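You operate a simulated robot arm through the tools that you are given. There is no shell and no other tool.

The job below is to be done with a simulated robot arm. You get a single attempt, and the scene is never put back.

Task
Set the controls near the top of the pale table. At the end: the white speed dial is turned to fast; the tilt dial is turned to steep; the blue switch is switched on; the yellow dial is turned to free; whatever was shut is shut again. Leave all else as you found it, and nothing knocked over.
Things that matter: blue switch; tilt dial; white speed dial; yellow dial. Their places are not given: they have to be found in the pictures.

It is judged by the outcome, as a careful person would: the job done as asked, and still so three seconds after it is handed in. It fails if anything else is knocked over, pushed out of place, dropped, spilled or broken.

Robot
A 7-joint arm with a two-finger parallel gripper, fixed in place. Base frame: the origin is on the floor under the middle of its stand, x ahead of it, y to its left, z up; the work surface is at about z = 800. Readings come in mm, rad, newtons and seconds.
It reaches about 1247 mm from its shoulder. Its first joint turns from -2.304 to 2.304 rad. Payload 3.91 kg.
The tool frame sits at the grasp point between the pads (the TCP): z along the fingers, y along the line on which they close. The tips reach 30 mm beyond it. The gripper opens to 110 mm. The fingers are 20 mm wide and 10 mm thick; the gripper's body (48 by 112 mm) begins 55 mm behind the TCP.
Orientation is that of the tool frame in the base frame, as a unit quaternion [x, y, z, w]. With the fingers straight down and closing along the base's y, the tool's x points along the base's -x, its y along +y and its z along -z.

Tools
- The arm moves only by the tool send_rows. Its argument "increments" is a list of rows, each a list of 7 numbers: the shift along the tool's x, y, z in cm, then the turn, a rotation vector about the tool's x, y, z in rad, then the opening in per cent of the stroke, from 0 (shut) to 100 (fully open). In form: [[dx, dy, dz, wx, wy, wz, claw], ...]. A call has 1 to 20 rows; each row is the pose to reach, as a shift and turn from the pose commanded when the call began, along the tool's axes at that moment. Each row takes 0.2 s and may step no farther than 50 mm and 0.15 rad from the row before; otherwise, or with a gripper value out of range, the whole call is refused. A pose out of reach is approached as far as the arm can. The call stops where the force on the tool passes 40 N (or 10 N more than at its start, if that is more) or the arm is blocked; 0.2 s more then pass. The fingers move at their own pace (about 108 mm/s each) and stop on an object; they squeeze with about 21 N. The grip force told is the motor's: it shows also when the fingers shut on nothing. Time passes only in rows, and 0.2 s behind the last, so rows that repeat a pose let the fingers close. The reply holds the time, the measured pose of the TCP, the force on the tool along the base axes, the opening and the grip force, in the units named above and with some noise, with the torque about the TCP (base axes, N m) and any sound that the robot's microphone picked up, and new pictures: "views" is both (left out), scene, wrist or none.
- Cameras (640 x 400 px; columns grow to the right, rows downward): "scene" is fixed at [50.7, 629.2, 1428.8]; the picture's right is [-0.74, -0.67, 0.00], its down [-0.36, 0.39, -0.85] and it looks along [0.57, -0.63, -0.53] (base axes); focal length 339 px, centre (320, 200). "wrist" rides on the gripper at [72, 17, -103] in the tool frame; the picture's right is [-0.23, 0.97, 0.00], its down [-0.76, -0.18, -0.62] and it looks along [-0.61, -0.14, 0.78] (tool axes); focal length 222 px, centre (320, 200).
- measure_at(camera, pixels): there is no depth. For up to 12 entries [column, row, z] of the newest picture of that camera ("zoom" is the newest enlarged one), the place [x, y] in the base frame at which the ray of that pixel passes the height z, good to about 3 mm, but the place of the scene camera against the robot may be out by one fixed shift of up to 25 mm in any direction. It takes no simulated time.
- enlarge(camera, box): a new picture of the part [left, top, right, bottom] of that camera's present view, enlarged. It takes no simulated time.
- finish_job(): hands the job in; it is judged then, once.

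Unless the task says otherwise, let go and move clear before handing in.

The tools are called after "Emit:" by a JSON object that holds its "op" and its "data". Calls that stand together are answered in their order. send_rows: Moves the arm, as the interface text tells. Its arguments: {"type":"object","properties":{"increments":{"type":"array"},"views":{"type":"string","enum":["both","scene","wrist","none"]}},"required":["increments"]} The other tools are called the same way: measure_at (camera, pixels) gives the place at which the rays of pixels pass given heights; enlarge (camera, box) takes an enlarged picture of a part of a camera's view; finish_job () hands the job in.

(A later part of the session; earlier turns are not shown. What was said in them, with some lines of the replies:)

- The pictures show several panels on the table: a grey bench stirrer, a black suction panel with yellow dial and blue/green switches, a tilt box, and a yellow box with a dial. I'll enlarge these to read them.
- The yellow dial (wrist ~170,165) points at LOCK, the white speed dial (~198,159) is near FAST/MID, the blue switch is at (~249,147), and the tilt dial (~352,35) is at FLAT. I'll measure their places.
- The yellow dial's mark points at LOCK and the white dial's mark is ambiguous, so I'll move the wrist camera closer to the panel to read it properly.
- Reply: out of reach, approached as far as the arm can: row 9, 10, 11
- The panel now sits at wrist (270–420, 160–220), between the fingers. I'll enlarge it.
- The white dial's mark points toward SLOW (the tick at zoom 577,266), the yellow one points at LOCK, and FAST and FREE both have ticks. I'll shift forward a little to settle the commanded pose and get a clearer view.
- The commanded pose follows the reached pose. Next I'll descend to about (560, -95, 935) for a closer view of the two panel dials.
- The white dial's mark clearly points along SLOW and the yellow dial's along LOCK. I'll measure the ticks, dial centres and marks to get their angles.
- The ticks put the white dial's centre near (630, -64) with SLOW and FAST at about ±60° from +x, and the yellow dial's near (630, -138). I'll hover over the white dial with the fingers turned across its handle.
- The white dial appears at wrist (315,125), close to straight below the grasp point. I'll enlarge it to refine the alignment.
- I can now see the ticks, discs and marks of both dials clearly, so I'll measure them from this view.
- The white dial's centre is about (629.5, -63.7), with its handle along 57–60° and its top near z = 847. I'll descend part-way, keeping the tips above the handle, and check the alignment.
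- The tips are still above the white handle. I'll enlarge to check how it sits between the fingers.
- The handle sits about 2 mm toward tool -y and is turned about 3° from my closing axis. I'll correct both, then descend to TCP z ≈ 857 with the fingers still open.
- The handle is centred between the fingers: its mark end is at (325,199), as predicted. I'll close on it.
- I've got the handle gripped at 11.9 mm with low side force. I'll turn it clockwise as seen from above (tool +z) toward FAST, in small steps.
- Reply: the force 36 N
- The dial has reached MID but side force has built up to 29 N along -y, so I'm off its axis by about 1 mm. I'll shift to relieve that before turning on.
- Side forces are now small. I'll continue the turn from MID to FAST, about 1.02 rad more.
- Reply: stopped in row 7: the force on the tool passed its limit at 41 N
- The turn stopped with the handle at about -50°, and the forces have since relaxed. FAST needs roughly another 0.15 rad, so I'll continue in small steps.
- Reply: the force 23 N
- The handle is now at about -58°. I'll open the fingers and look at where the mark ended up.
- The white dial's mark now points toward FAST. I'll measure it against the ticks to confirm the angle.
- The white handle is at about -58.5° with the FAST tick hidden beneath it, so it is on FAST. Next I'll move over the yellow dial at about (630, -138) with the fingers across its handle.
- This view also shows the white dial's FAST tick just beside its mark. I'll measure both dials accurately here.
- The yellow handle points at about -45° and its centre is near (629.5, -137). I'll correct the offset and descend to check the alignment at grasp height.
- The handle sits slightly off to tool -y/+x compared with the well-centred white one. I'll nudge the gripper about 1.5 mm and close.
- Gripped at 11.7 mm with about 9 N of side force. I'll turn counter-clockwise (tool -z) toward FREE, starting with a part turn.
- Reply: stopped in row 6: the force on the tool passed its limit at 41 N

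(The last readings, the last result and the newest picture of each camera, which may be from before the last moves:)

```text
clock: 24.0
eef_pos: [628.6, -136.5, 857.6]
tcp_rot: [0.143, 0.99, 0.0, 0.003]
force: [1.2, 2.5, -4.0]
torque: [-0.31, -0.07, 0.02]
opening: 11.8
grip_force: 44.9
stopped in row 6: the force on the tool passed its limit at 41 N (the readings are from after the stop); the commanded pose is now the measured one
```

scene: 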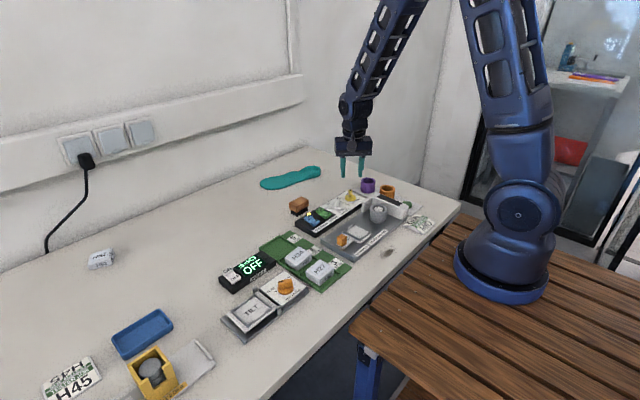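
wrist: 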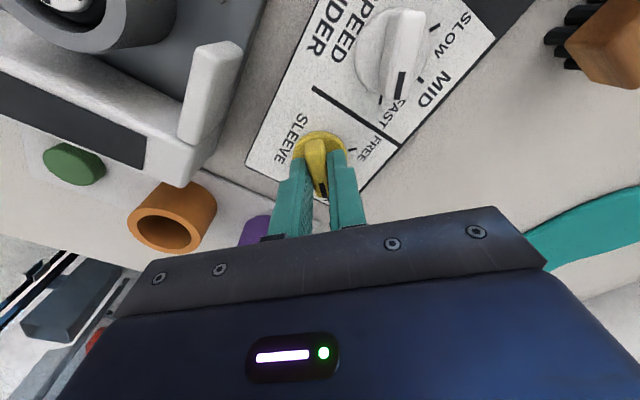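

The force reading spiked at the end of the turn, but the handle followed to about -16° and the forces have relaxed. I'll continue in small portions.

Emit:
{"op": "send_rows", "data": {"increments": [[0, 0, 0, 0, 0, -0.1, 5], [0, 0, 0, 0, 0, -0.2, 5], [0, 0, 0, 0, 0, -0.3, 5], [0, 0, 0, 0, 0, -0.4, 5], [0, 0, 0, 0, 0, -0.4, 5]], "views": "wrist"}}

```text
clock: 25.2
eef_pos: [630.2, -136.3, 856.8]
tcp_rot: [-0.058, 0.998, 0.0, 0.003]
force: [-3.8, 7.3, 16.8]
torque: [0.15, 1.31, 0.01]
opening: 12.1
grip_force: 45.1
```

wrist: 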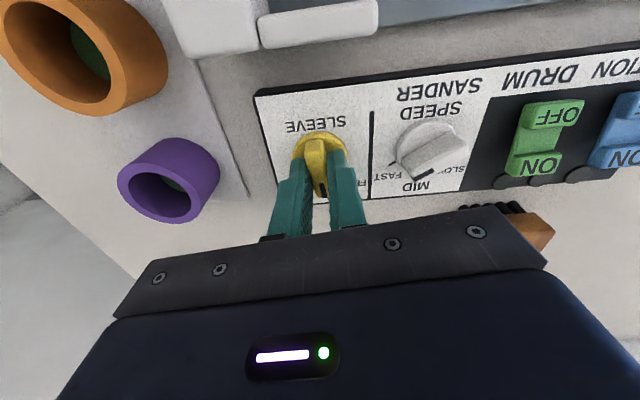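

Emit:
{"op": "enlarge", "data": {"camera": "wrist", "box": [380, 80, 640, 210]}}

Emit:
{"op": "enlarge", "data": {"camera": "wrist", "box": [270, 110, 370, 210]}}

Emit:
{"op": "enlarge", "data": {"camera": "scene", "box": [290, 160, 390, 240]}}

```text
2.46 times, centred on (510, 145) of wrist
```

zoom: 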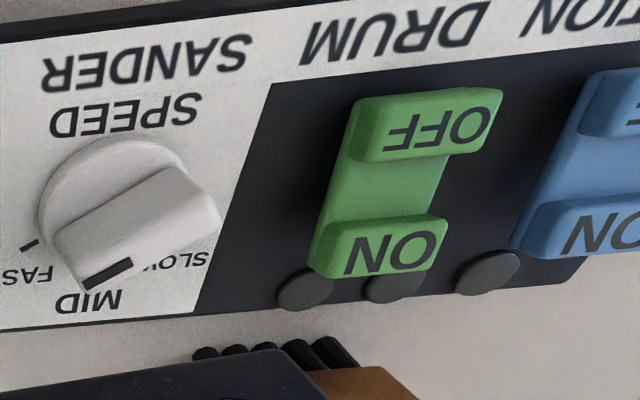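

```text
4.00 times, centred on (320, 160) of wrist
```

zoom: 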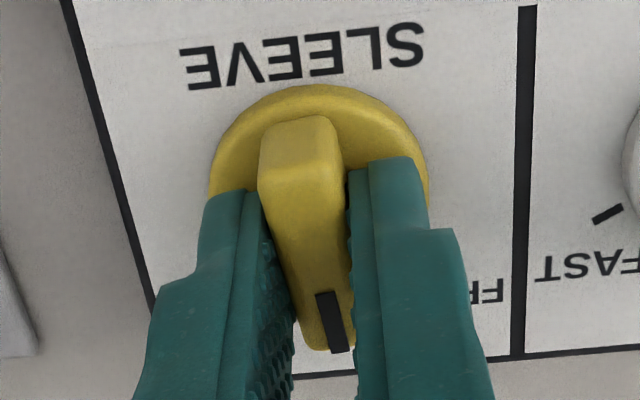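

```text
5.00 times, centred on (340, 200) of scene
```

zoom: 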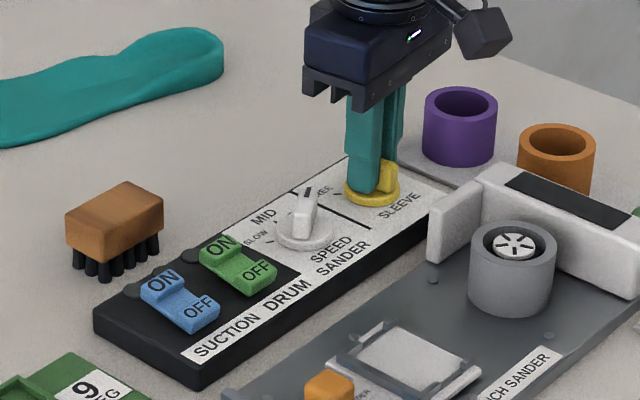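

The dial followed to about +7°, and the lamp between the switches has gone out as the sleeve left LOCK. I'll continue toward FREE.

Emit:
{"op": "send_rows", "data": {"increments": [[0.02, 0.02, -0.03, 0, 0, -0.1, 5], [0.02, 0.02, -0.03, 0, 0, -0.2, 5], [0.02, 0.02, -0.03, 0, 0, -0.3, 5], [0.02, 0.02, -0.03, 0, 0, -0.38, 5], [0.02, 0.02, -0.03, 0, 0, -0.38, 5]], "views": "none"}}

```text
clock: 26.4
eef_pos: [630.6, -135.7, 858.7]
tcp_rot: [-0.244, 0.97, -0.001, 0.003]
force: [9.7, 6.7, -8.6]
torque: [1.06, -1.16, 0.02]
opening: 11.9
grip_force: 45.1
```

Emit:
{"op": "send_rows", "data": {"increments": [[-0.03, 0, 0.02, 0, 0, -0.1, 5], [-0.03, 0, 0.02, 0, 0, -0.2, 5], [-0.03, 0, 0.02, 0, 0, -0.29, 5], [-0.03, 0, 0.02, 0, 0, -0.29, 5]], "views": "wrist"}}

Emit:
{"op": "enlarge", "data": {"camera": "wrist", "box": [270, 110, 370, 210]}}

```text
clock: 27.4
eef_pos: [629.1, -135.6, 857.3]
tcp_rot: [-0.383, 0.924, -0.002, 0.003]
force: [7.7, 23.8, 7.0]
torque: [1.21, -0.09, -0.03]
opening: 12.0
grip_force: 45.2
```

wrist: 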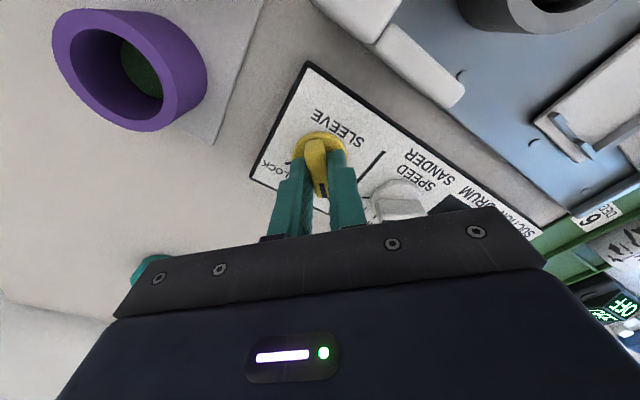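

```text
4.00 times, centred on (320, 160) of wrist
```

zoom: 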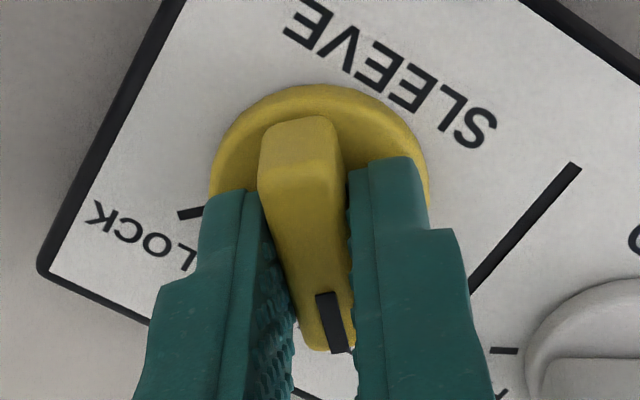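

The yellow handle is now at +45°, the FREE position. I'll open the fingers, rise clear and look.

Emit:
{"op": "send_rows", "data": {"increments": [[0, 0.03, 0, 0, 0, 0, 5], [0, 0.03, 0, 0, 0, 0, 20], [0, 0.03, 0, 0, 0, 0, 40], [0, 0.03, 0, 0, 0, 0, 40], [0, 0.03, -1.5, 0, 0, 0, 40], [0, 0.03, -3.5, 0, 0, 0, 40], [0, 0.03, -5.5, 0, 0, 0, 40], [0, 0.03, -7.5, 0, 0, 0, 40], [0, 0.03, -7.5, 0, 0, 0, 40]]}}

Emit:
{"op": "enlarge", "data": {"camera": "wrist", "box": [270, 75, 398, 175]}}

Emit:
{"op": "enlarge", "data": {"camera": "scene", "box": [290, 160, 390, 240]}}

```text
clock: 29.4
eef_pos: [628.2, -137.3, 933.2]
tcp_rot: [-0.382, 0.924, -0.001, 0.002]
force: [-0.6, 0.0, 0.3]
torque: [0.05, -0.01, 0.01]
opening: 43.8
grip_force: 0.1
```

scene: 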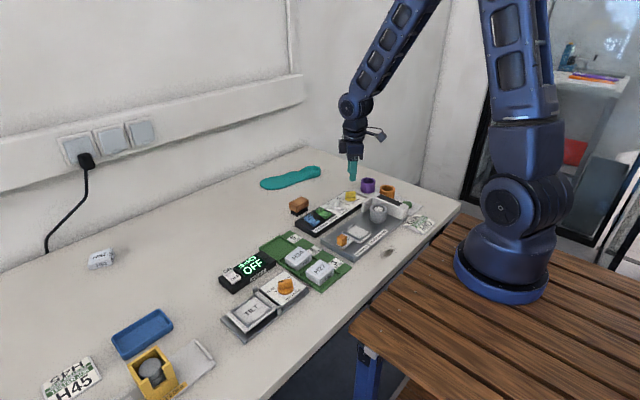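
wrist: 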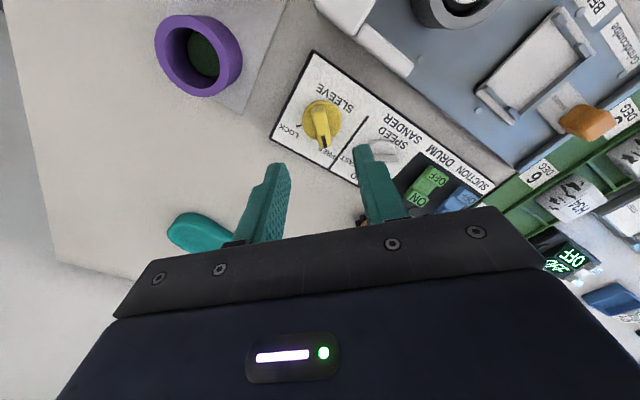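

```text
4.00 times, centred on (334, 125) of wrist
```

zoom: 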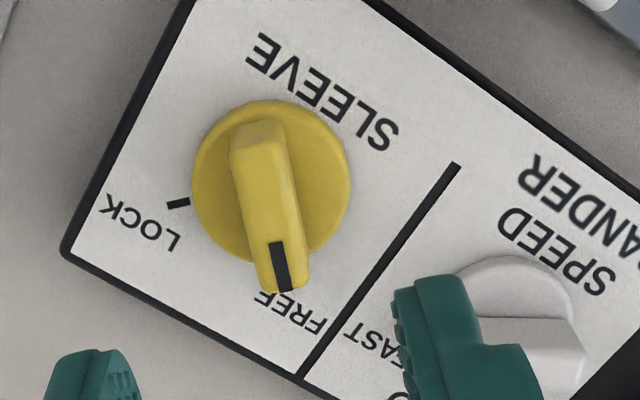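

```text
5.00 times, centred on (340, 200) of scene
```

zoom: 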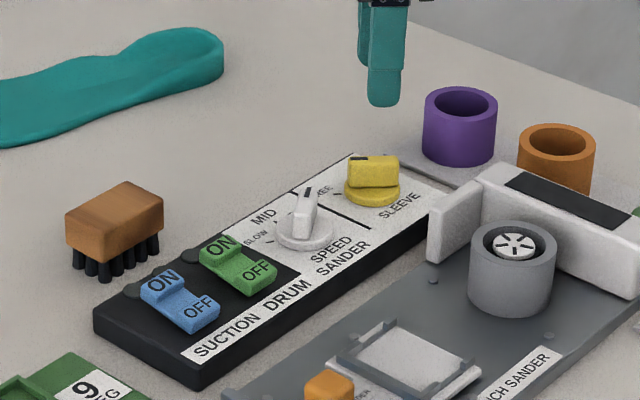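

The yellow dial is on FREE with its tick hidden under the handle. Next I'll move above the blue switch with the gripper closing, to inspect how it's tilted.

Emit:
{"op": "send_rows", "data": {"increments": [[-1.87, 2.54, 0, 0, 0, 0.13, 40], [-3.74, 5.08, 0, 0, 0, 0.26, 30], [-5.61, 7.61, 0, 0, 0, 0.39, 20], [-7.48, 10.15, 0, 0, 0, 0.52, 10], [-9.35, 12.7, 0, 0, 0, 0.65, 5], [-11.22, 15.22, 0, 0, 0, 0.78, 0], [-11.22, 15.22, 0, 0, 0, 0.78, 0]]}}

Emit:
{"op": "enlarge", "data": {"camera": "wrist", "box": [230, 90, 390, 190]}}

Emit:
{"op": "enlarge", "data": {"camera": "scene", "box": [295, 195, 345, 235]}}

```text
clock: 31.0
eef_pos: [601.7, 50.8, 933.7]
tcp_rot: [-0.001, 1.0, -0.001, 0.002]
force: [0.4, 0.1, 0.0]
torque: [0.02, 0.0, -0.01]
opening: 0.0
grip_force: 20.9
```

scene: 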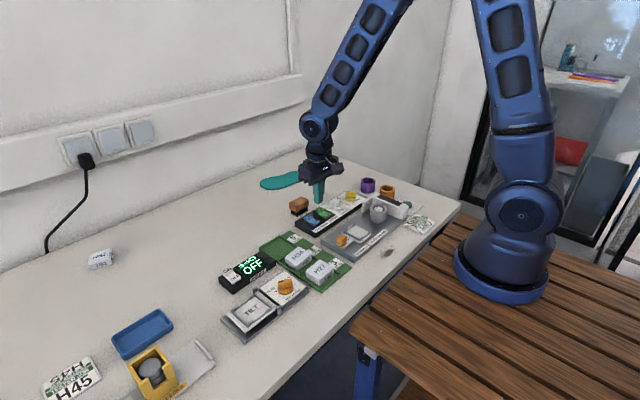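
wrist: 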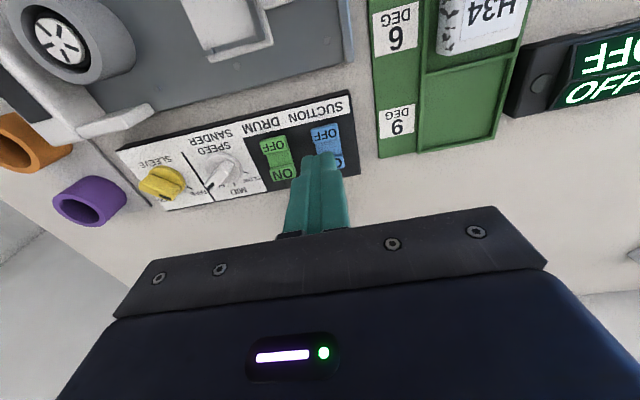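

```text
4.00 times, centred on (310, 140) of wrist
```

zoom: 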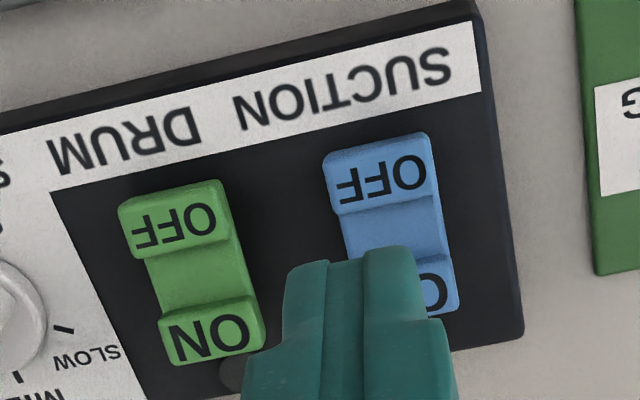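

```text
10.00 times, centred on (320, 215) of scene
```

zoom: 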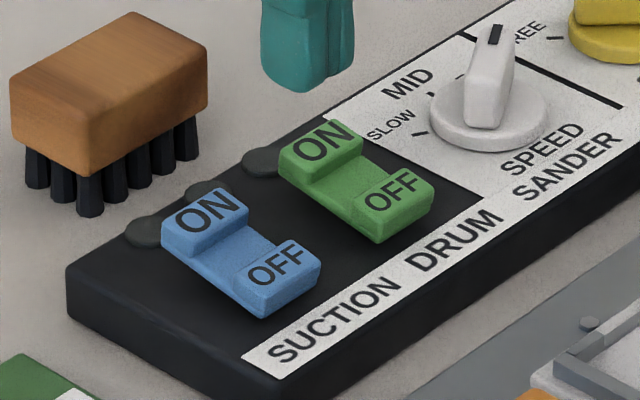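

In the scene close-up the blue switch's ON end stands raised and its OFF end lies low, so it is off; the green one is the same. I'll measure where to press on the ON pad.

Emit:
{"op": "measure_at", "data": {"camera": "wrist", "pixels": [[338.75, 163.75, 835], [325, 133.75, 822], [283, 172.5, 835], [273, 144.5, 822], [344.25, 167.5, 832], [343, 154, 832], [283, 172.5, 828], [295, 176, 832], [272, 180, 832]]}}

Emit:
{"op": "measure_at", "data": {"camera": "scene", "pixels": [[310.7, 216, 835], [318.2, 221.5, 822], [322.2, 209.3, 835], [329.2, 214, 822], [343.5, 204, 820]]}}

```text
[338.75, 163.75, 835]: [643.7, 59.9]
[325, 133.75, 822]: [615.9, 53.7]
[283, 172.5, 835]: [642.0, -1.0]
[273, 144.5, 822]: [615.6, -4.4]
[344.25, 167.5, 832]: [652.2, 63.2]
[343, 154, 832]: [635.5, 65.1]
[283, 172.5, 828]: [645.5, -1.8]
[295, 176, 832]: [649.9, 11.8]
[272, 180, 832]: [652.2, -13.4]
```

```text
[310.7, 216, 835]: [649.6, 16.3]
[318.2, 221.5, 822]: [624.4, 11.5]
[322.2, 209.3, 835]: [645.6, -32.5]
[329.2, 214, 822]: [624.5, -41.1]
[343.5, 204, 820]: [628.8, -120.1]
```

The blue ON pad is centred near (644, 51.5). I'll position the closed fingertips above it at about tip z = 850 and check.

Emit:
{"op": "send_rows", "data": {"increments": [[-2.2, 0.03, 1, 0, 0, 0, 0], [-4.35, 0.07, 2, 0, 0, 0, 0], [-4.35, 0.07, 4, 0, 0, 0, 0], [-4.35, 0.07, 5.3, 0, 0, 0, 0], [-4.35, 0.07, 5.3, 0, 0, 0, 0]]}}

Emit:
{"op": "enlarge", "data": {"camera": "wrist", "box": [230, 90, 390, 190]}}

Emit:
{"op": "enlarge", "data": {"camera": "scene", "box": [285, 185, 350, 237]}}

```text
clock: 32.2
eef_pos: [647.2, 53.6, 878.8]
tcp_rot: [-0.001, 1.0, 0.001, 0.002]
force: [0.9, 0.6, -0.3]
torque: [-0.02, 0.0, 0.0]
opening: 0.0
grip_force: 21.8
```

scene: 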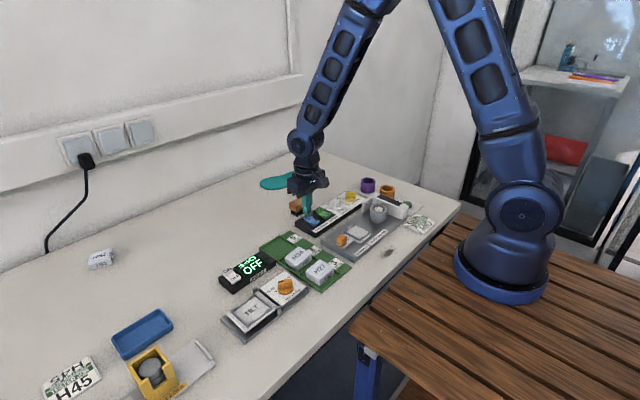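
wrist: 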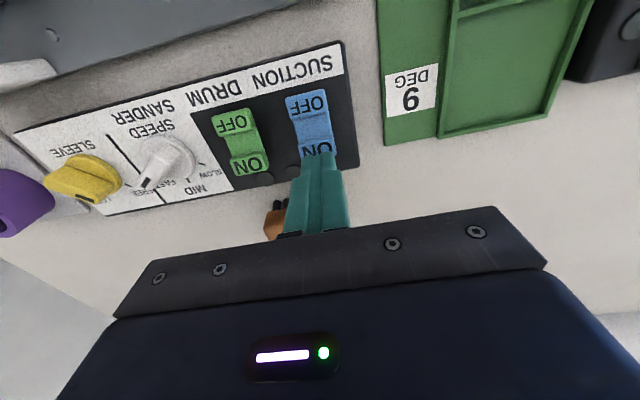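

```text
4.00 times, centred on (310, 140) of wrist
```

zoom: 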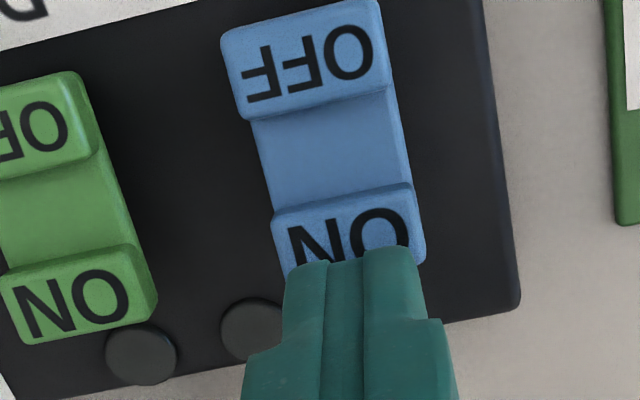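

```text
7.69 times, centred on (318, 211) of scene
```

zoom: 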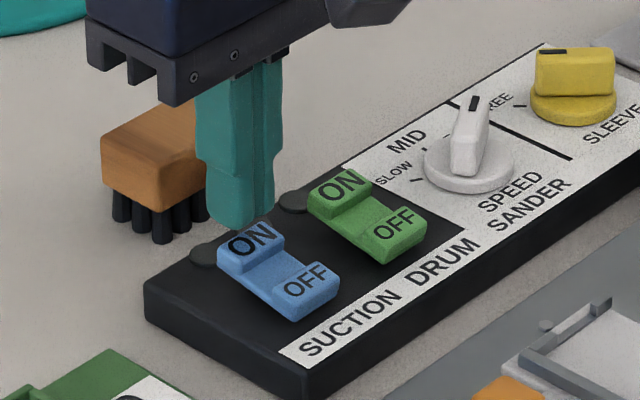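

The fingertips are centred over the ON pad. I'll press down slowly, watching the force.

Emit:
{"op": "send_rows", "data": {"increments": [[0.15, -0.12, 0.6, 0, 0, 0, 0], [0.15, -0.12, 1.0, 0, 0, 0, 0], [0.15, -0.12, 1.3, 0, 0, 0, 0], [0.15, -0.12, 1.6, 0, 0, 0, 0], [0.15, -0.12, 1.8, 0, 0, 0, 0]], "views": "none"}}

```text
clock: 33.3
eef_pos: [645.2, 49.6, 865.6]
tcp_rot: [0.0, 1.0, 0.0, 0.005]
force: [-7.3, -1.5, 14.0]
torque: [-0.08, 0.3, -0.04]
opening: 0.3
grip_force: 20.7
stopped in row 5: the force on the tool passed its limit at 46 N (the readings are from after the stop); the commanded pose is now the measured one
```

Contact came at tip z ≈ 836 with a 46 N stop. I'll look at whether the switch moved.

Emit:
{"op": "enlarge", "data": {"camera": "scene", "box": [285, 185, 350, 237]}}

Emit:
{"op": "enlarge", "data": {"camera": "wrist", "box": [230, 90, 390, 190]}}

```text
7.69 times, centred on (318, 211) of scene
```

zoom: 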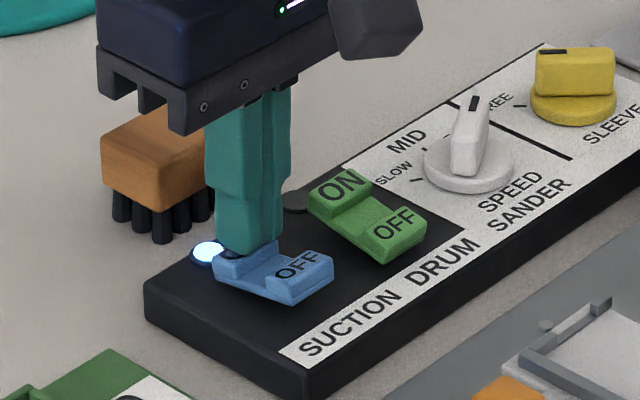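

```text
4.00 times, centred on (310, 140) of wrist
```

zoom: 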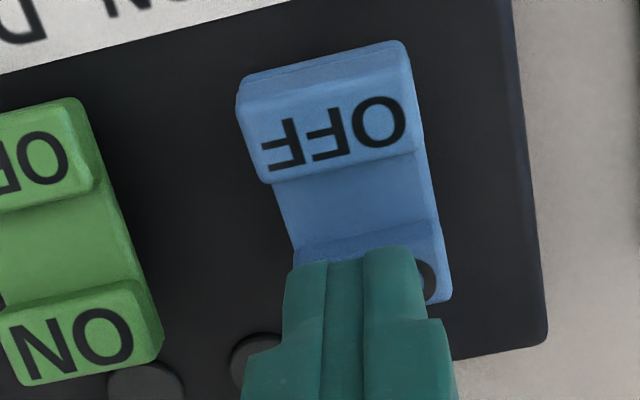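

The blue switch has rocked over (its OFF end is up) and its lamp is lit. I'll lift away and confirm it stays.

Emit:
{"op": "send_rows", "data": {"increments": [[0, 0, -1, 0, 0, 0, 0], [0, 0, -3, 0, 0, 0, 0], [0, 0, -5, 0, 0, 0, 0], [0, 0, -7.5, 0, 0, 0, 0], [2, 0, -10, 0, 0, 0, 0], [4, 0, -12, 0, 0, 0, 0], [4, 0, -12, 0, 0, 0, 0]]}}

Emit:
{"op": "enlarge", "data": {"camera": "scene", "box": [285, 175, 370, 240]}}

Emit:
{"op": "enlarge", "data": {"camera": "wrist", "box": [150, 90, 390, 220]}}

```text
clock: 34.9
eef_pos: [602.1, 51.8, 985.2]
tcp_rot: [-0.001, 1.0, -0.001, 0.005]
force: [0.2, 0.9, 0.1]
torque: [-0.03, 0.01, -0.01]
opening: 0.1
grip_force: 20.9
```

scene: 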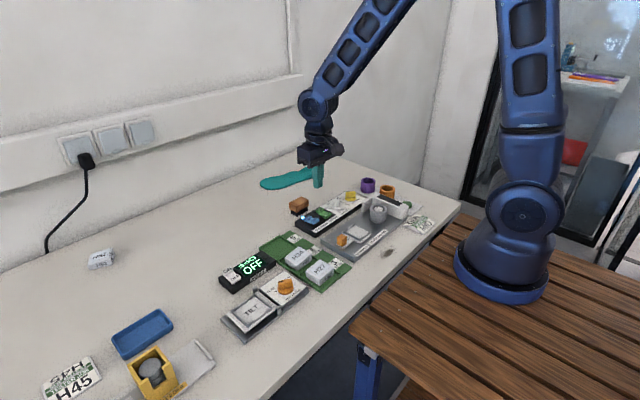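
wrist: 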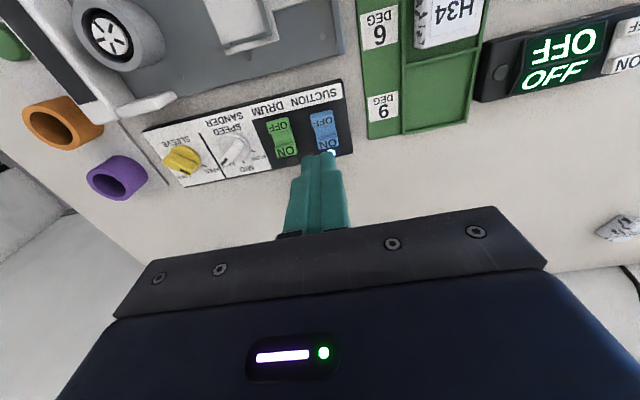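

```text
6.15 times, centred on (328, 208) of scene
```

zoom: 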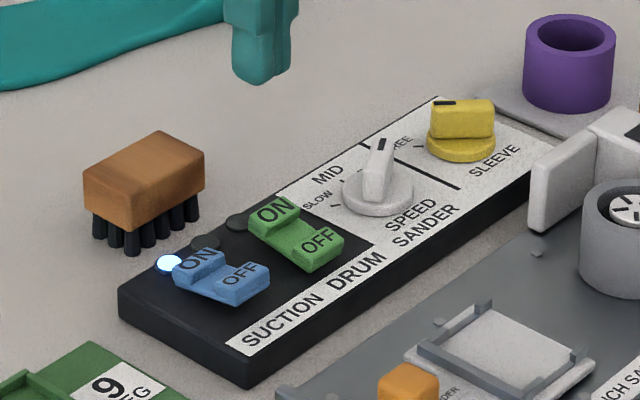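

```text
2.67 times, centred on (270, 155) of wrist
```

zoom: 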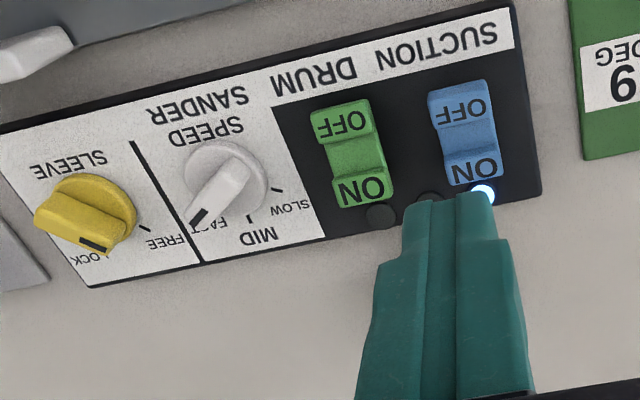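

Blue is on with its lamp lit, and green is untouched. Now I'll move over to the tilt dial near (493, 283), opening the gripper on the way.

Emit:
{"op": "send_rows", "data": {"increments": [[1.4, 2.9, 0, 0, 0, 0, 10], [2.8, 5.8, 0, 0, 0, 0, 20], [4.2, 8.7, 0.5, 0, 0, 0, 30], [5.6, 11.6, 1, 0, 0, 0, 40], [7, 14.5, 2, 0, 0, 0, 40], [8.4, 17.3, 3, 0, 0, 0, 40], [9.8, 20.2, 4, 0, 0, 0, 40], [11.2, 23.1, 4.5, 0, 0, 0, 40], [11.2, 23.1, 4.5, 0, 0, 0, 40]]}}

Emit:
{"op": "enlarge", "data": {"camera": "wrist", "box": [240, 60, 400, 180]}}

```text
clock: 36.9
eef_pos: [493.3, 280.9, 937.8]
tcp_rot: [0.0, 1.0, 0.0, 0.004]
force: [-0.1, 0.1, 0.8]
torque: [0.0, 0.02, -0.01]
opening: 44.0
grip_force: 0.1
```

scene: 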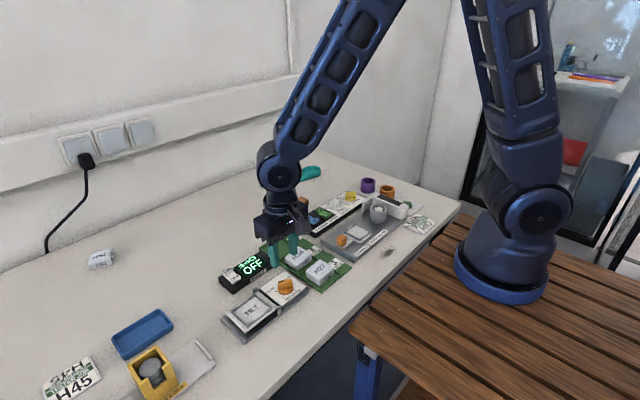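
wrist: 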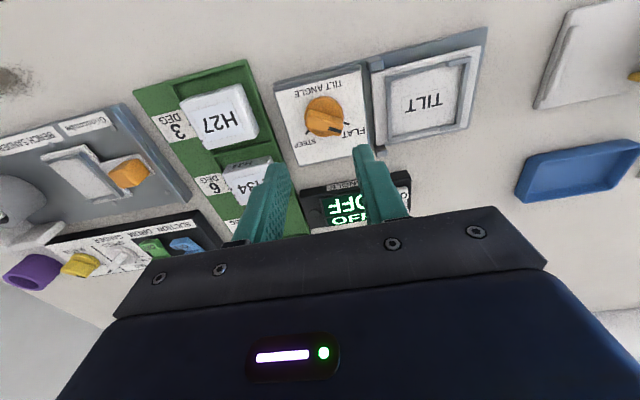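

```text
3.33 times, centred on (320, 120) of wrist
```

zoom: 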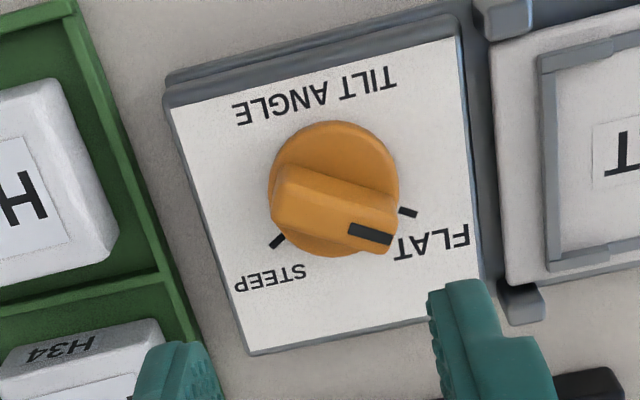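

The tilt dial's mark points to the FLAT tick (zoom 407,212), and STEEP is at (277,241). I'll measure it from here.

Emit:
{"op": "measure_at", "data": {"camera": "wrist", "pixels": [[346.2, 123.7, 815], [307.2, 132.4, 815], [324.6, 116.5, 820], [329.1, 128.5, 847], [341.4, 132.1, 847], [309.6, 117, 847], [277, 90, 815], [299, 164.5, 815], [268, 157, 840]]}}

```text
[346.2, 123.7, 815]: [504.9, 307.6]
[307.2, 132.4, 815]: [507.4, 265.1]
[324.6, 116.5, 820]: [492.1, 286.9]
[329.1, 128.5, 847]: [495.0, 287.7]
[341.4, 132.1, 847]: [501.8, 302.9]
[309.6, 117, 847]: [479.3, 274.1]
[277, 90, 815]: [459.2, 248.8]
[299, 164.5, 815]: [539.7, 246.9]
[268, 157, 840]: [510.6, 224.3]
```

The tilt dial's centre is about (493, 286.5), with FLAT and STEEP at roughly ±60°. I'll centre over it and turn the fingers across its handle for a second view.

Emit:
{"op": "send_rows", "data": {"increments": [[0, 0.1, 0.1, 0, 0, -0.14, 40], [0, 0.2, 0.2, 0, 0, -0.28, 40], [0, 0.3, 0.3, 0, 0, -0.42, 40], [0, 0.4, 0.4, 0, 0, -0.56, 40], [0, 0.5, 0.4, 0, 0, -0.7, 40], [0, 0.55, 0.4, 0, 0, -0.84, 40], [0, 0.55, 0.4, 0, 0, -0.98, 40], [0, 0.55, 0.4, 0, 0, -1.03, 40], [0, 0.55, 0.4, 0, 0, -1.03, 40]]}}

Emit:
{"op": "enlarge", "data": {"camera": "wrist", "box": [280, 85, 360, 165]}}

```text
clock: 38.9
eef_pos: [491.7, 287.6, 934.3]
tcp_rot: [-0.494, 0.869, -0.001, 0.005]
force: [0.2, 0.2, 0.1]
torque: [-0.01, 0.01, 0.02]
opening: 43.9
grip_force: 0.1
```

scene: 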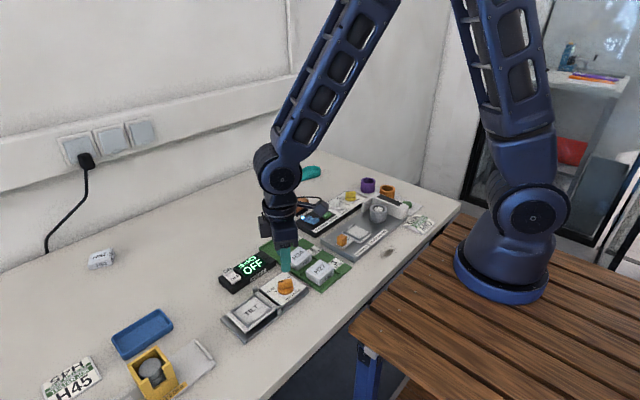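
wrist: 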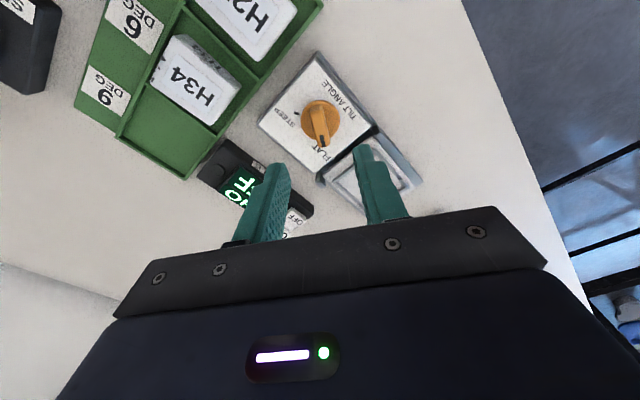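

```text
5.00 times, centred on (320, 125) of wrist
```

zoom: 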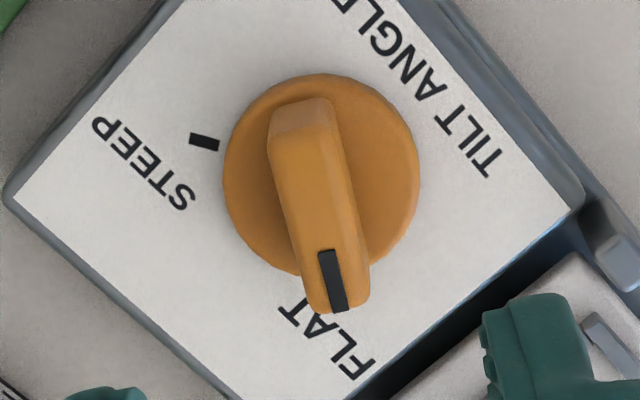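

Emit:
{"op": "measure_at", "data": {"camera": "wrist", "pixels": [[296.8, 113.4, 815], [320.2, 119.8, 820], [321.4, 135, 847], [324, 147, 847], [316.4, 110, 847], [258.6, 125, 815], [370, 126.5, 815]]}}

```text
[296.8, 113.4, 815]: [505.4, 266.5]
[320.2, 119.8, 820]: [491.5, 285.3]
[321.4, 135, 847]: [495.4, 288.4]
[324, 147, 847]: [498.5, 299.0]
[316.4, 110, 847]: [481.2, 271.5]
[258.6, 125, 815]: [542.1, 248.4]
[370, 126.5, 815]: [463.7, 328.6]
```

The two views agree on a centre near (492, 286.5) and a handle angle of about 58°. I'll descend to TCP z ≈ 860 with the fingers open and check alignment.

Emit:
{"op": "send_rows", "data": {"increments": [[0.07, 0, 1.5, 0, 0, 0, 40], [0.07, 0, 3.5, 0, 0, 0, 40], [0.07, 0, 5.2, 0, 0, 0, 40], [0.07, 0, 6.4, 0, 0, 0, 40], [0.07, 0, 7.4, 0, 0, 0, 40], [0.07, 0, 7.4, 0, 0, 0, 40]]}}

Emit:
{"op": "enlarge", "data": {"camera": "wrist", "box": [260, 120, 388, 220]}}

Emit:
{"op": "enlarge", "data": {"camera": "scene", "box": [230, 250, 330, 330]}}

```text
clock: 40.3
eef_pos: [493.1, 285.4, 860.5]
tcp_rot: [-0.493, 0.87, -0.003, 0.004]
force: [-1.4, -0.4, 0.4]
torque: [0.0, -0.05, 0.03]
opening: 44.2
grip_force: 0.0
```

scene: 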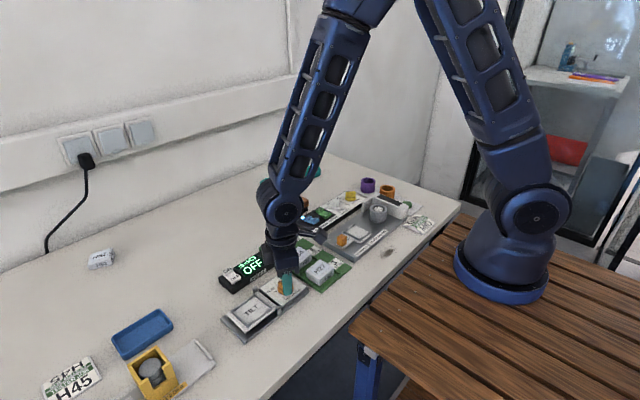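
wrist: 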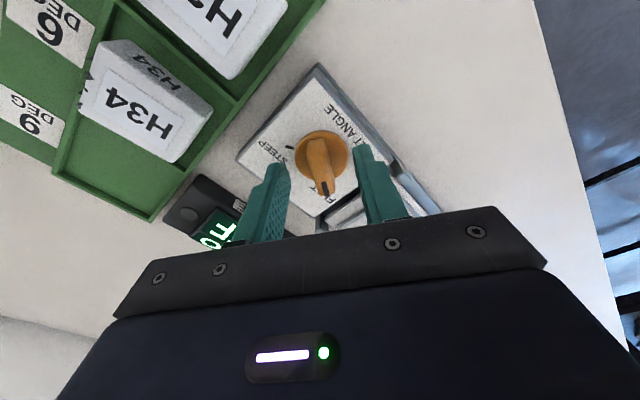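

```text
4.00 times, centred on (324, 170) of wrist
```

zoom: 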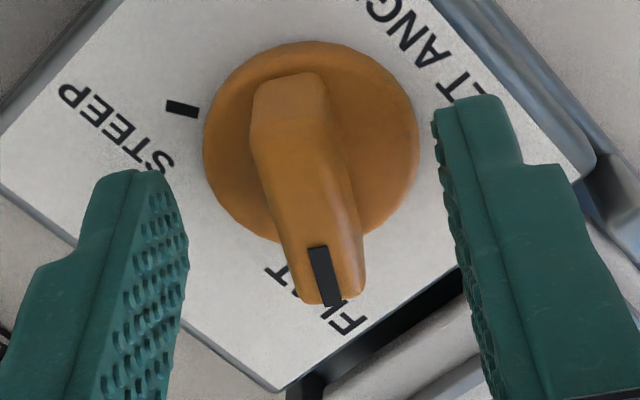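

```text
5.00 times, centred on (280, 290) of scene
```

zoom: 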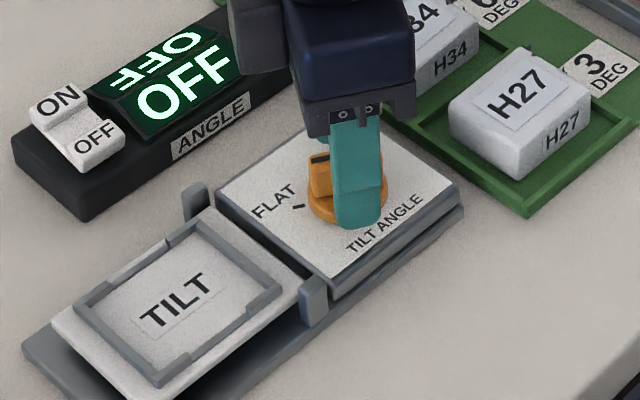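

The handle is about 1 mm toward tool +y and turned by 2°. I'll correct both and close on it.

Emit:
{"op": "send_rows", "data": {"increments": [[0.04, 0.09, 0, 0, 0, 0.03, 40], [0.04, 0.09, 0, 0, 0, 0.03, 40], [0.04, 0.09, 0, 0, 0, 0.03, 20], [0.04, 0.09, 0, 0, 0, 0.03, 10], [0.04, 0.09, 0, 0, 0, 0.03, 5], [0.04, 0.09, 0, 0, 0, 0.03, 5]], "views": "wrist"}}

```text
clock: 41.7
eef_pos: [491.7, 286.4, 861.5]
tcp_rot: [-0.48, 0.877, -0.002, 0.004]
force: [-1.5, 1.4, -1.1]
torque: [0.43, 0.64, -0.02]
opening: 11.7
grip_force: 44.7
```

wrist: 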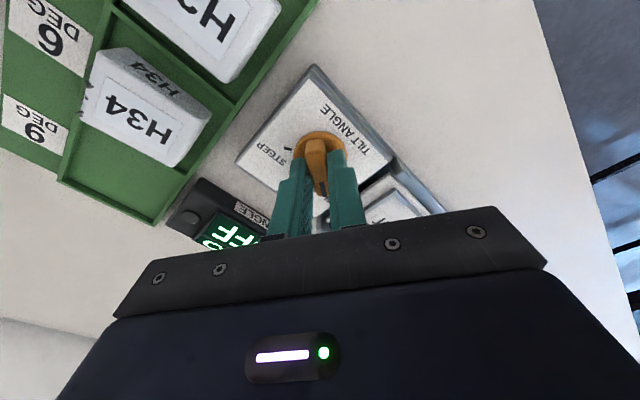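

It's gripped with almost no side force. I'll turn it clockwise toward STEEP in stages.

Emit:
{"op": "send_rows", "data": {"increments": [[0, 0, 0, 0, 0, 0.1, 5], [0, 0, 0, 0, 0, 0.2, 5], [0, 0, 0, 0, 0, 0.3, 5], [0, 0, 0, 0, 0, 0.4, 5], [0, 0, 0, 0, 0, 0.5, 5], [0, 0, 0, 0, 0, 0.5, 5]], "views": "none"}}

```text
clock: 43.1
eef_pos: [492.2, 286.1, 860.2]
tcp_rot: [-0.248, 0.969, 0.001, 0.005]
force: [2.2, 4.9, -19.5]
torque: [0.85, -0.48, 0.0]
opening: 12.0
grip_force: 44.8
```

Emit:
{"op": "send_rows", "data": {"increments": [[0, 0, 0.04, 0, 0, 0.1, 5], [0, 0, 0.04, 0, 0, 0.2, 5], [0, 0, 0.04, 0, 0, 0.3, 5], [0, 0, 0.04, 0, 0, 0.4, 5], [0, 0, 0.04, 0, 0, 0.5, 5], [0, 0, 0.04, 0, 0, 0.5, 5]], "views": "both"}}

```text
clock: 44.5
eef_pos: [492.5, 287.4, 860.1]
tcp_rot: [0.001, 1.0, 0.001, 0.005]
force: [-6.4, 9.6, -10.9]
torque: [0.22, -0.88, 0.01]
opening: 11.8
grip_force: 44.9
```

scene: 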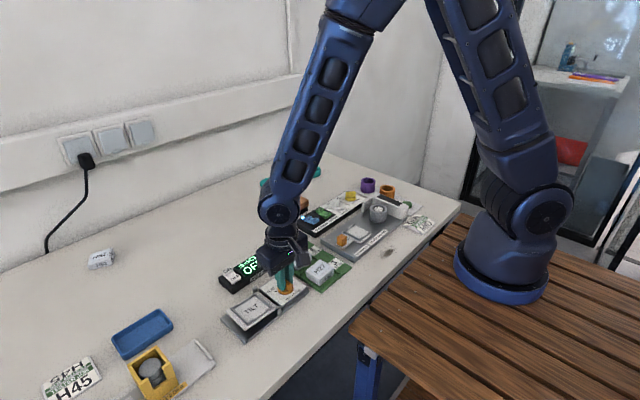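
wrist: 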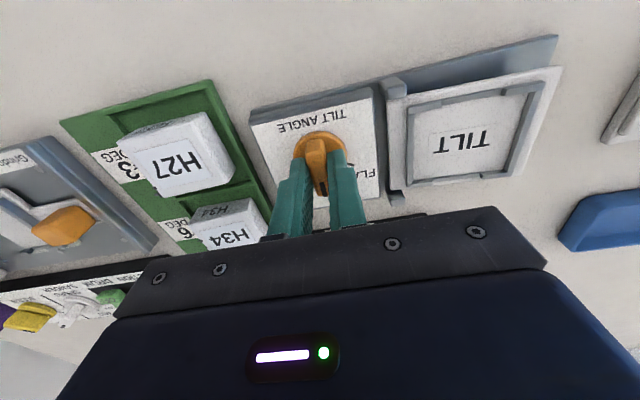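

The dial is half-way round with small forces. I'll continue toward STEEP.

Emit:
{"op": "send_rows", "data": {"increments": [[0.02, 0.03, 0.03, 0, 0, 0.1, 5], [0.02, 0.03, 0.03, 0, 0, 0.2, 5], [0.02, 0.03, 0.03, 0, 0, 0.3, 5], [0.02, 0.03, 0.03, 0, 0, 0.4, 5], [0.02, 0.03, 0.03, 0, 0, 0.5, 5], [0.02, 0.03, 0.03, 0, 0, 0.5, 5]], "views": "none"}}

```text
clock: 45.5
eef_pos: [491.8, 287.1, 860.4]
tcp_rot: [0.185, 0.983, 0.001, 0.004]
force: [-4.2, -8.5, 19.1]
torque: [-0.72, 0.03, -0.01]
opening: 11.9
grip_force: 44.7
stopped in row 4: the force on the tool passed its limit at 42 N (the readings are from after the stop); the commanded pose is now the measured one
```

The handle is at about -21° after a force pause. Relaxing slightly, I'll go on in smaller portions.

Emit:
{"op": "send_rows", "data": {"increments": [[0, 0, -0.03, 0, 0, 0, 5], [0, 0, -0.03, 0, 0, 0.08, 5], [0, 0, -0.03, 0, 0, 0.16, 5], [0, 0, -0.03, 0, 0, 0.24, 5], [0, 0, -0.03, 0, 0, 0.32, 5], [0, 0, -0.03, 0, 0, 0.32, 5]], "views": "none"}}

```text
clock: 46.9
eef_pos: [491.6, 286.7, 860.9]
tcp_rot: [0.338, 0.941, 0.001, 0.006]
force: [-9.8, -0.1, 22.0]
torque: [-0.71, 0.51, 0.02]
opening: 12.0
grip_force: 45.5
```

Emit:
{"op": "send_rows", "data": {"increments": [[0.02, -0.02, -0.04, 0, 0, 0, 5], [0.02, -0.02, -0.04, 0, 0, 0.09, 5], [0.02, -0.02, -0.04, 0, 0, 0.18, 5], [0.02, -0.02, -0.04, 0, 0, 0.27, 5], [0.02, -0.02, -0.04, 0, 0, 0.35, 5], [0.02, -0.02, -0.04, 0, 0, 0.35, 5]], "views": "wrist"}}

Emit:
{"op": "enlarge", "data": {"camera": "wrist", "box": [270, 110, 370, 210]}}

```text
clock: 48.3
eef_pos: [492.1, 286.6, 861.0]
tcp_rot: [0.498, 0.867, 0.004, 0.004]
force: [0.0, -16.6, 29.9]
torque: [-1.13, 0.49, 0.01]
opening: 12.2
grip_force: 44.8
```

wrist: 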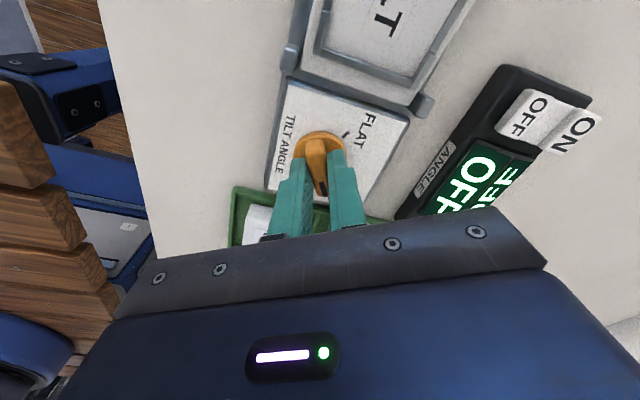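

```text
4.00 times, centred on (320, 160) of wrist
```

zoom: 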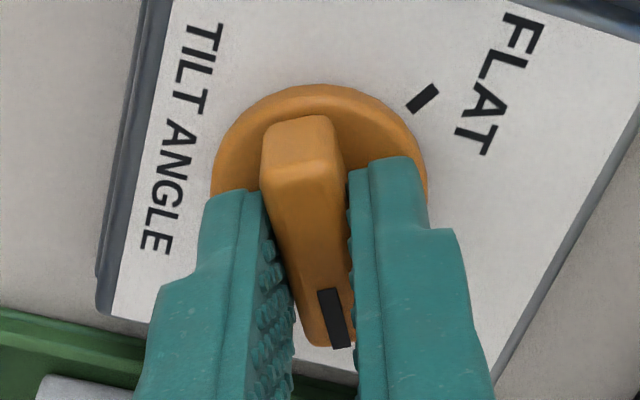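

The handle has reached about -60°, the STEEP position. I'll relax the pressure, open, rise and look.

Emit:
{"op": "send_rows", "data": {"increments": [[0, 0, -0.04, 0, 0, 0, 5], [0, 0, -0.04, 0, 0, 0, 20], [0, 0, -0.04, 0, 0, 0, 40], [0, 0, -0.04, 0, 0, 0, 40], [0, 0, -1.5, 0, 0, 0, 40], [0, 0, -3.5, 0, 0, 0, 40], [0, 0, -5.5, 0, 0, 0, 40], [0, 0, -7.5, 0, 0, 0, 40], [0, 0, -9.5, 0, 0, 0, 40], [0, 0, -9.5, 0, 0, 0, 40]]}}

Emit:
{"op": "enlarge", "data": {"camera": "wrist", "box": [270, 65, 398, 165]}}

Emit:
{"op": "enlarge", "data": {"camera": "scene", "box": [210, 240, 340, 350]}}

```text
clock: 50.5
eef_pos: [491.1, 287.1, 954.9]
tcp_rot: [0.496, 0.868, 0.003, 0.005]
force: [-0.2, 0.3, 0.5]
torque: [0.0, 0.0, 0.01]
opening: 44.0
grip_force: 0.1
```

scene: 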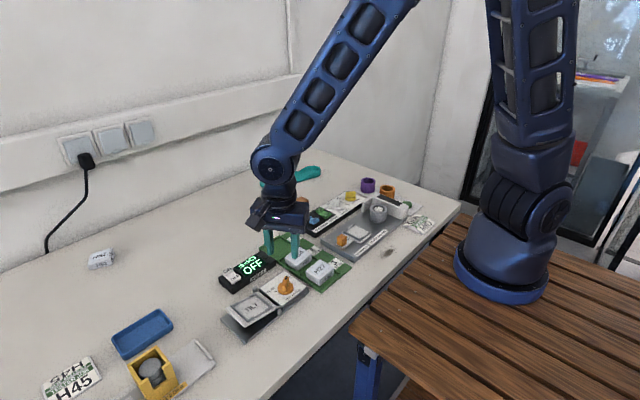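
wrist: 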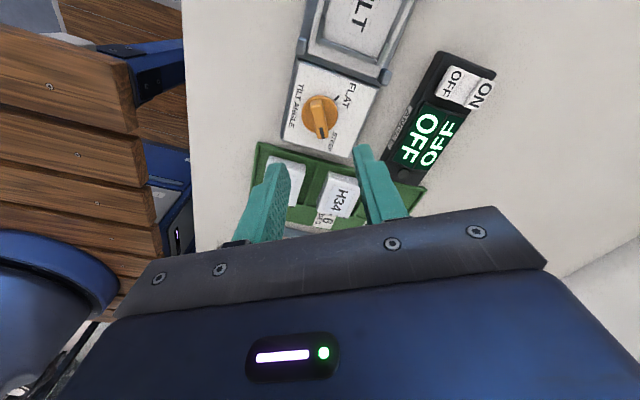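

```text
4.00 times, centred on (334, 115) of wrist
```

zoom: 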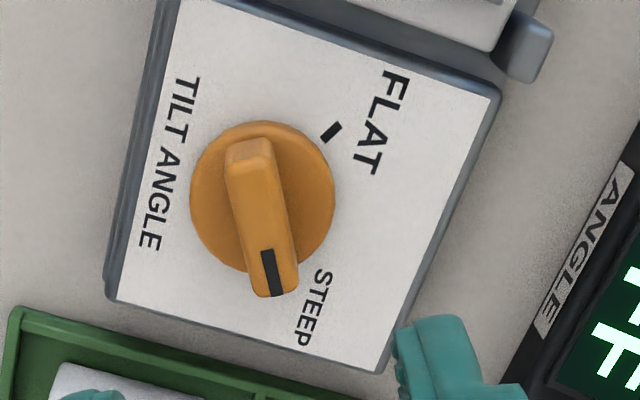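

```text
3.64 times, centred on (275, 295) of scene
```

zoom: 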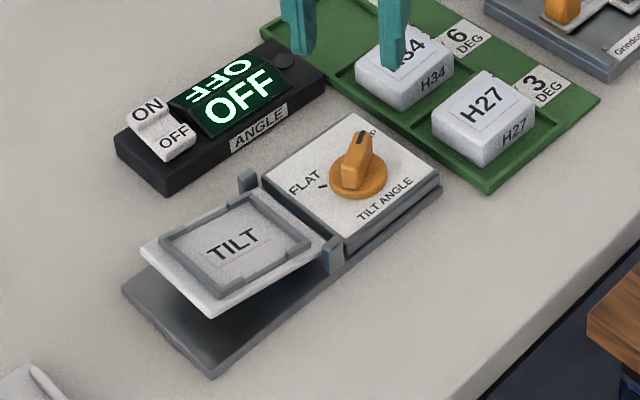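

The tilt dial is on STEEP and the TILT table has risen with it. I'll rise and move back toward the panel for a final check of everything.

Emit:
{"op": "send_rows", "data": {"increments": [[-0.9, 0.1, -2.2, 0, 0, -0.12, 50], [-1.8, 0.2, -4.4, 0, 0, -0.24, 60], [-2.7, 0.3, -6.6, 0, 0, -0.36, 70], [-3.6, 0.4, -8.8, 0, 0, -0.48, 80], [-4.5, 0.5, -11, 0, 0, -0.6, 90], [-5.4, 0.6, -13.2, 0, 0, -0.72, 100], [-6.3, 0.7, -15.4, 0, 0, -0.84, 100], [-7.2, 0.8, -17.6, 0, 0, -0.96, 100], [-8.1, 0.9, -19.5, 0, 0, -1.04, 100], [-8.1, 0.9, -19.5, 0, 0, -1.04, 100]]}}

Emit:
{"op": "enlarge", "data": {"camera": "scene", "box": [280, 170, 440, 270]}}

Emit:
{"op": "enlarge", "data": {"camera": "wrist", "box": [140, 100, 300, 200]}}

Emit:
{"op": "enlarge", "data": {"camera": "scene", "box": [305, 180, 365, 225]}}

```text
clock: 52.7
eef_pos: [539.1, 220.7, 1152.1]
tcp_rot: [-0.001, 1.0, 0.0, 0.005]
force: [-0.2, 0.0, 0.8]
torque: [0.02, 0.0, 0.0]
opening: 110.1
grip_force: 0.0
```

scene: 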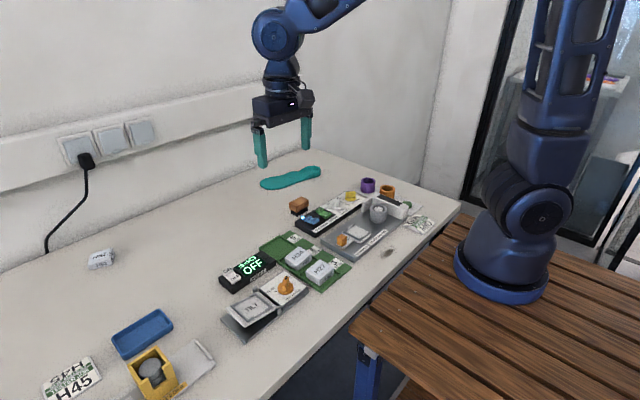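
wrist: 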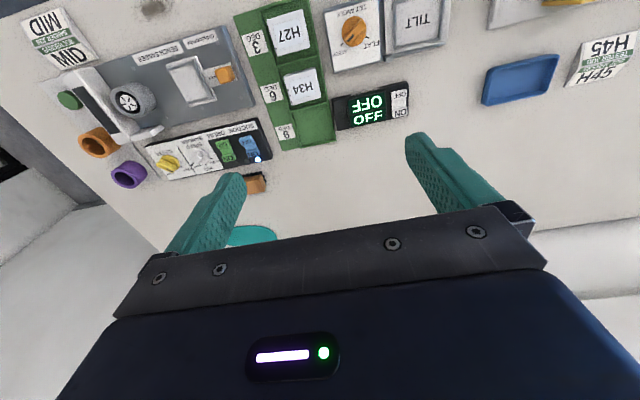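

```text
4.00 times, centred on (360, 220) of scene
```

zoom: 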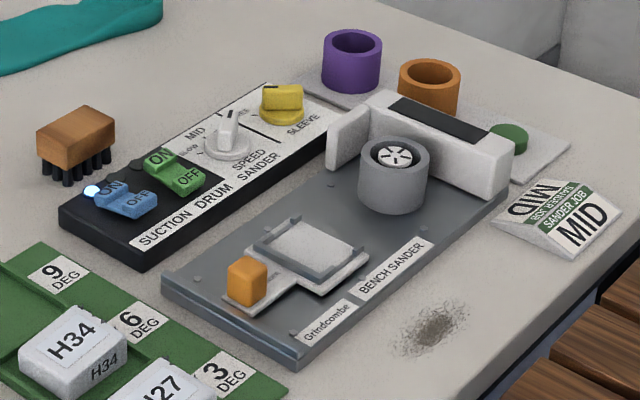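

```text
4.00 times, centred on (220, 150) of wrist
```

zoom: 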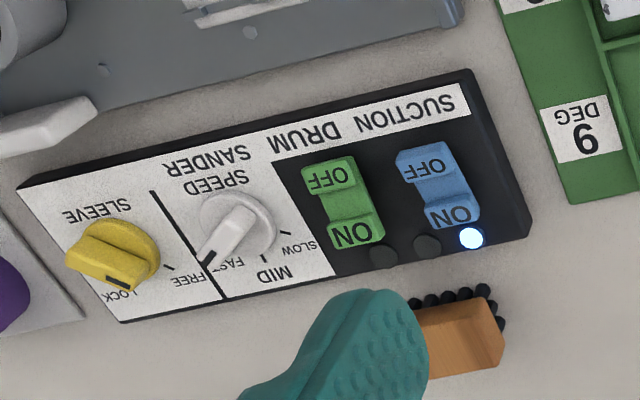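

```text
8.89 times, centred on (335, 202) of scene
```

zoom: 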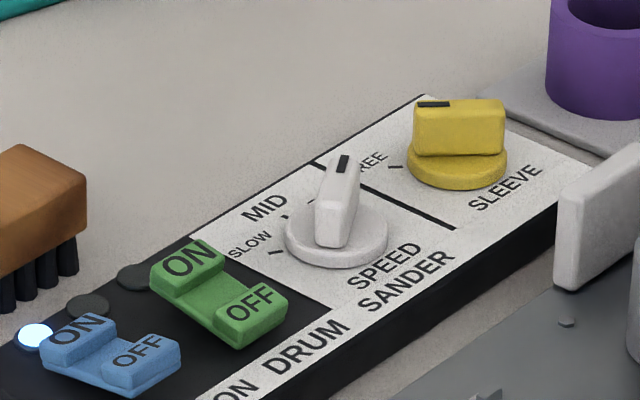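

Everything matches the request: the white dial is on FAST, yellow on FREE, tilt on STEEP, and blue is on with its lamp lit at (258,160). The green switch and the panels are where they were, nothing that was shut was opened, and the arm is clear, so I'm handing in.

Emit:
{"op": "finish_job", "data": {}}

```text
The job is handed in.
```

The controls are set as asked and the job is handed in; I don't have the verdict.

- **White speed dial:** turned from SLOW to FAST. The handle measured within a couple of degrees of the FAST mark.
- **Tilt dial:** turned from FLAT to STEEP. The TILT table rose with it.
- **Blue switch:** pressed on. It stayed on after I lifted away, and its lamp is lit.
- **Yellow dial:** turned from LOCK to FREE. A lamp between the blue and green switches went out as it left LOCK.
- **Things shut:** I didn't open anything, so nothing needed shutting again.

In the last pictures the green switch was still off, the control panel had not shifted, and nothing had been knocked over. The gripper is empty and back near where it started, clear of the table.
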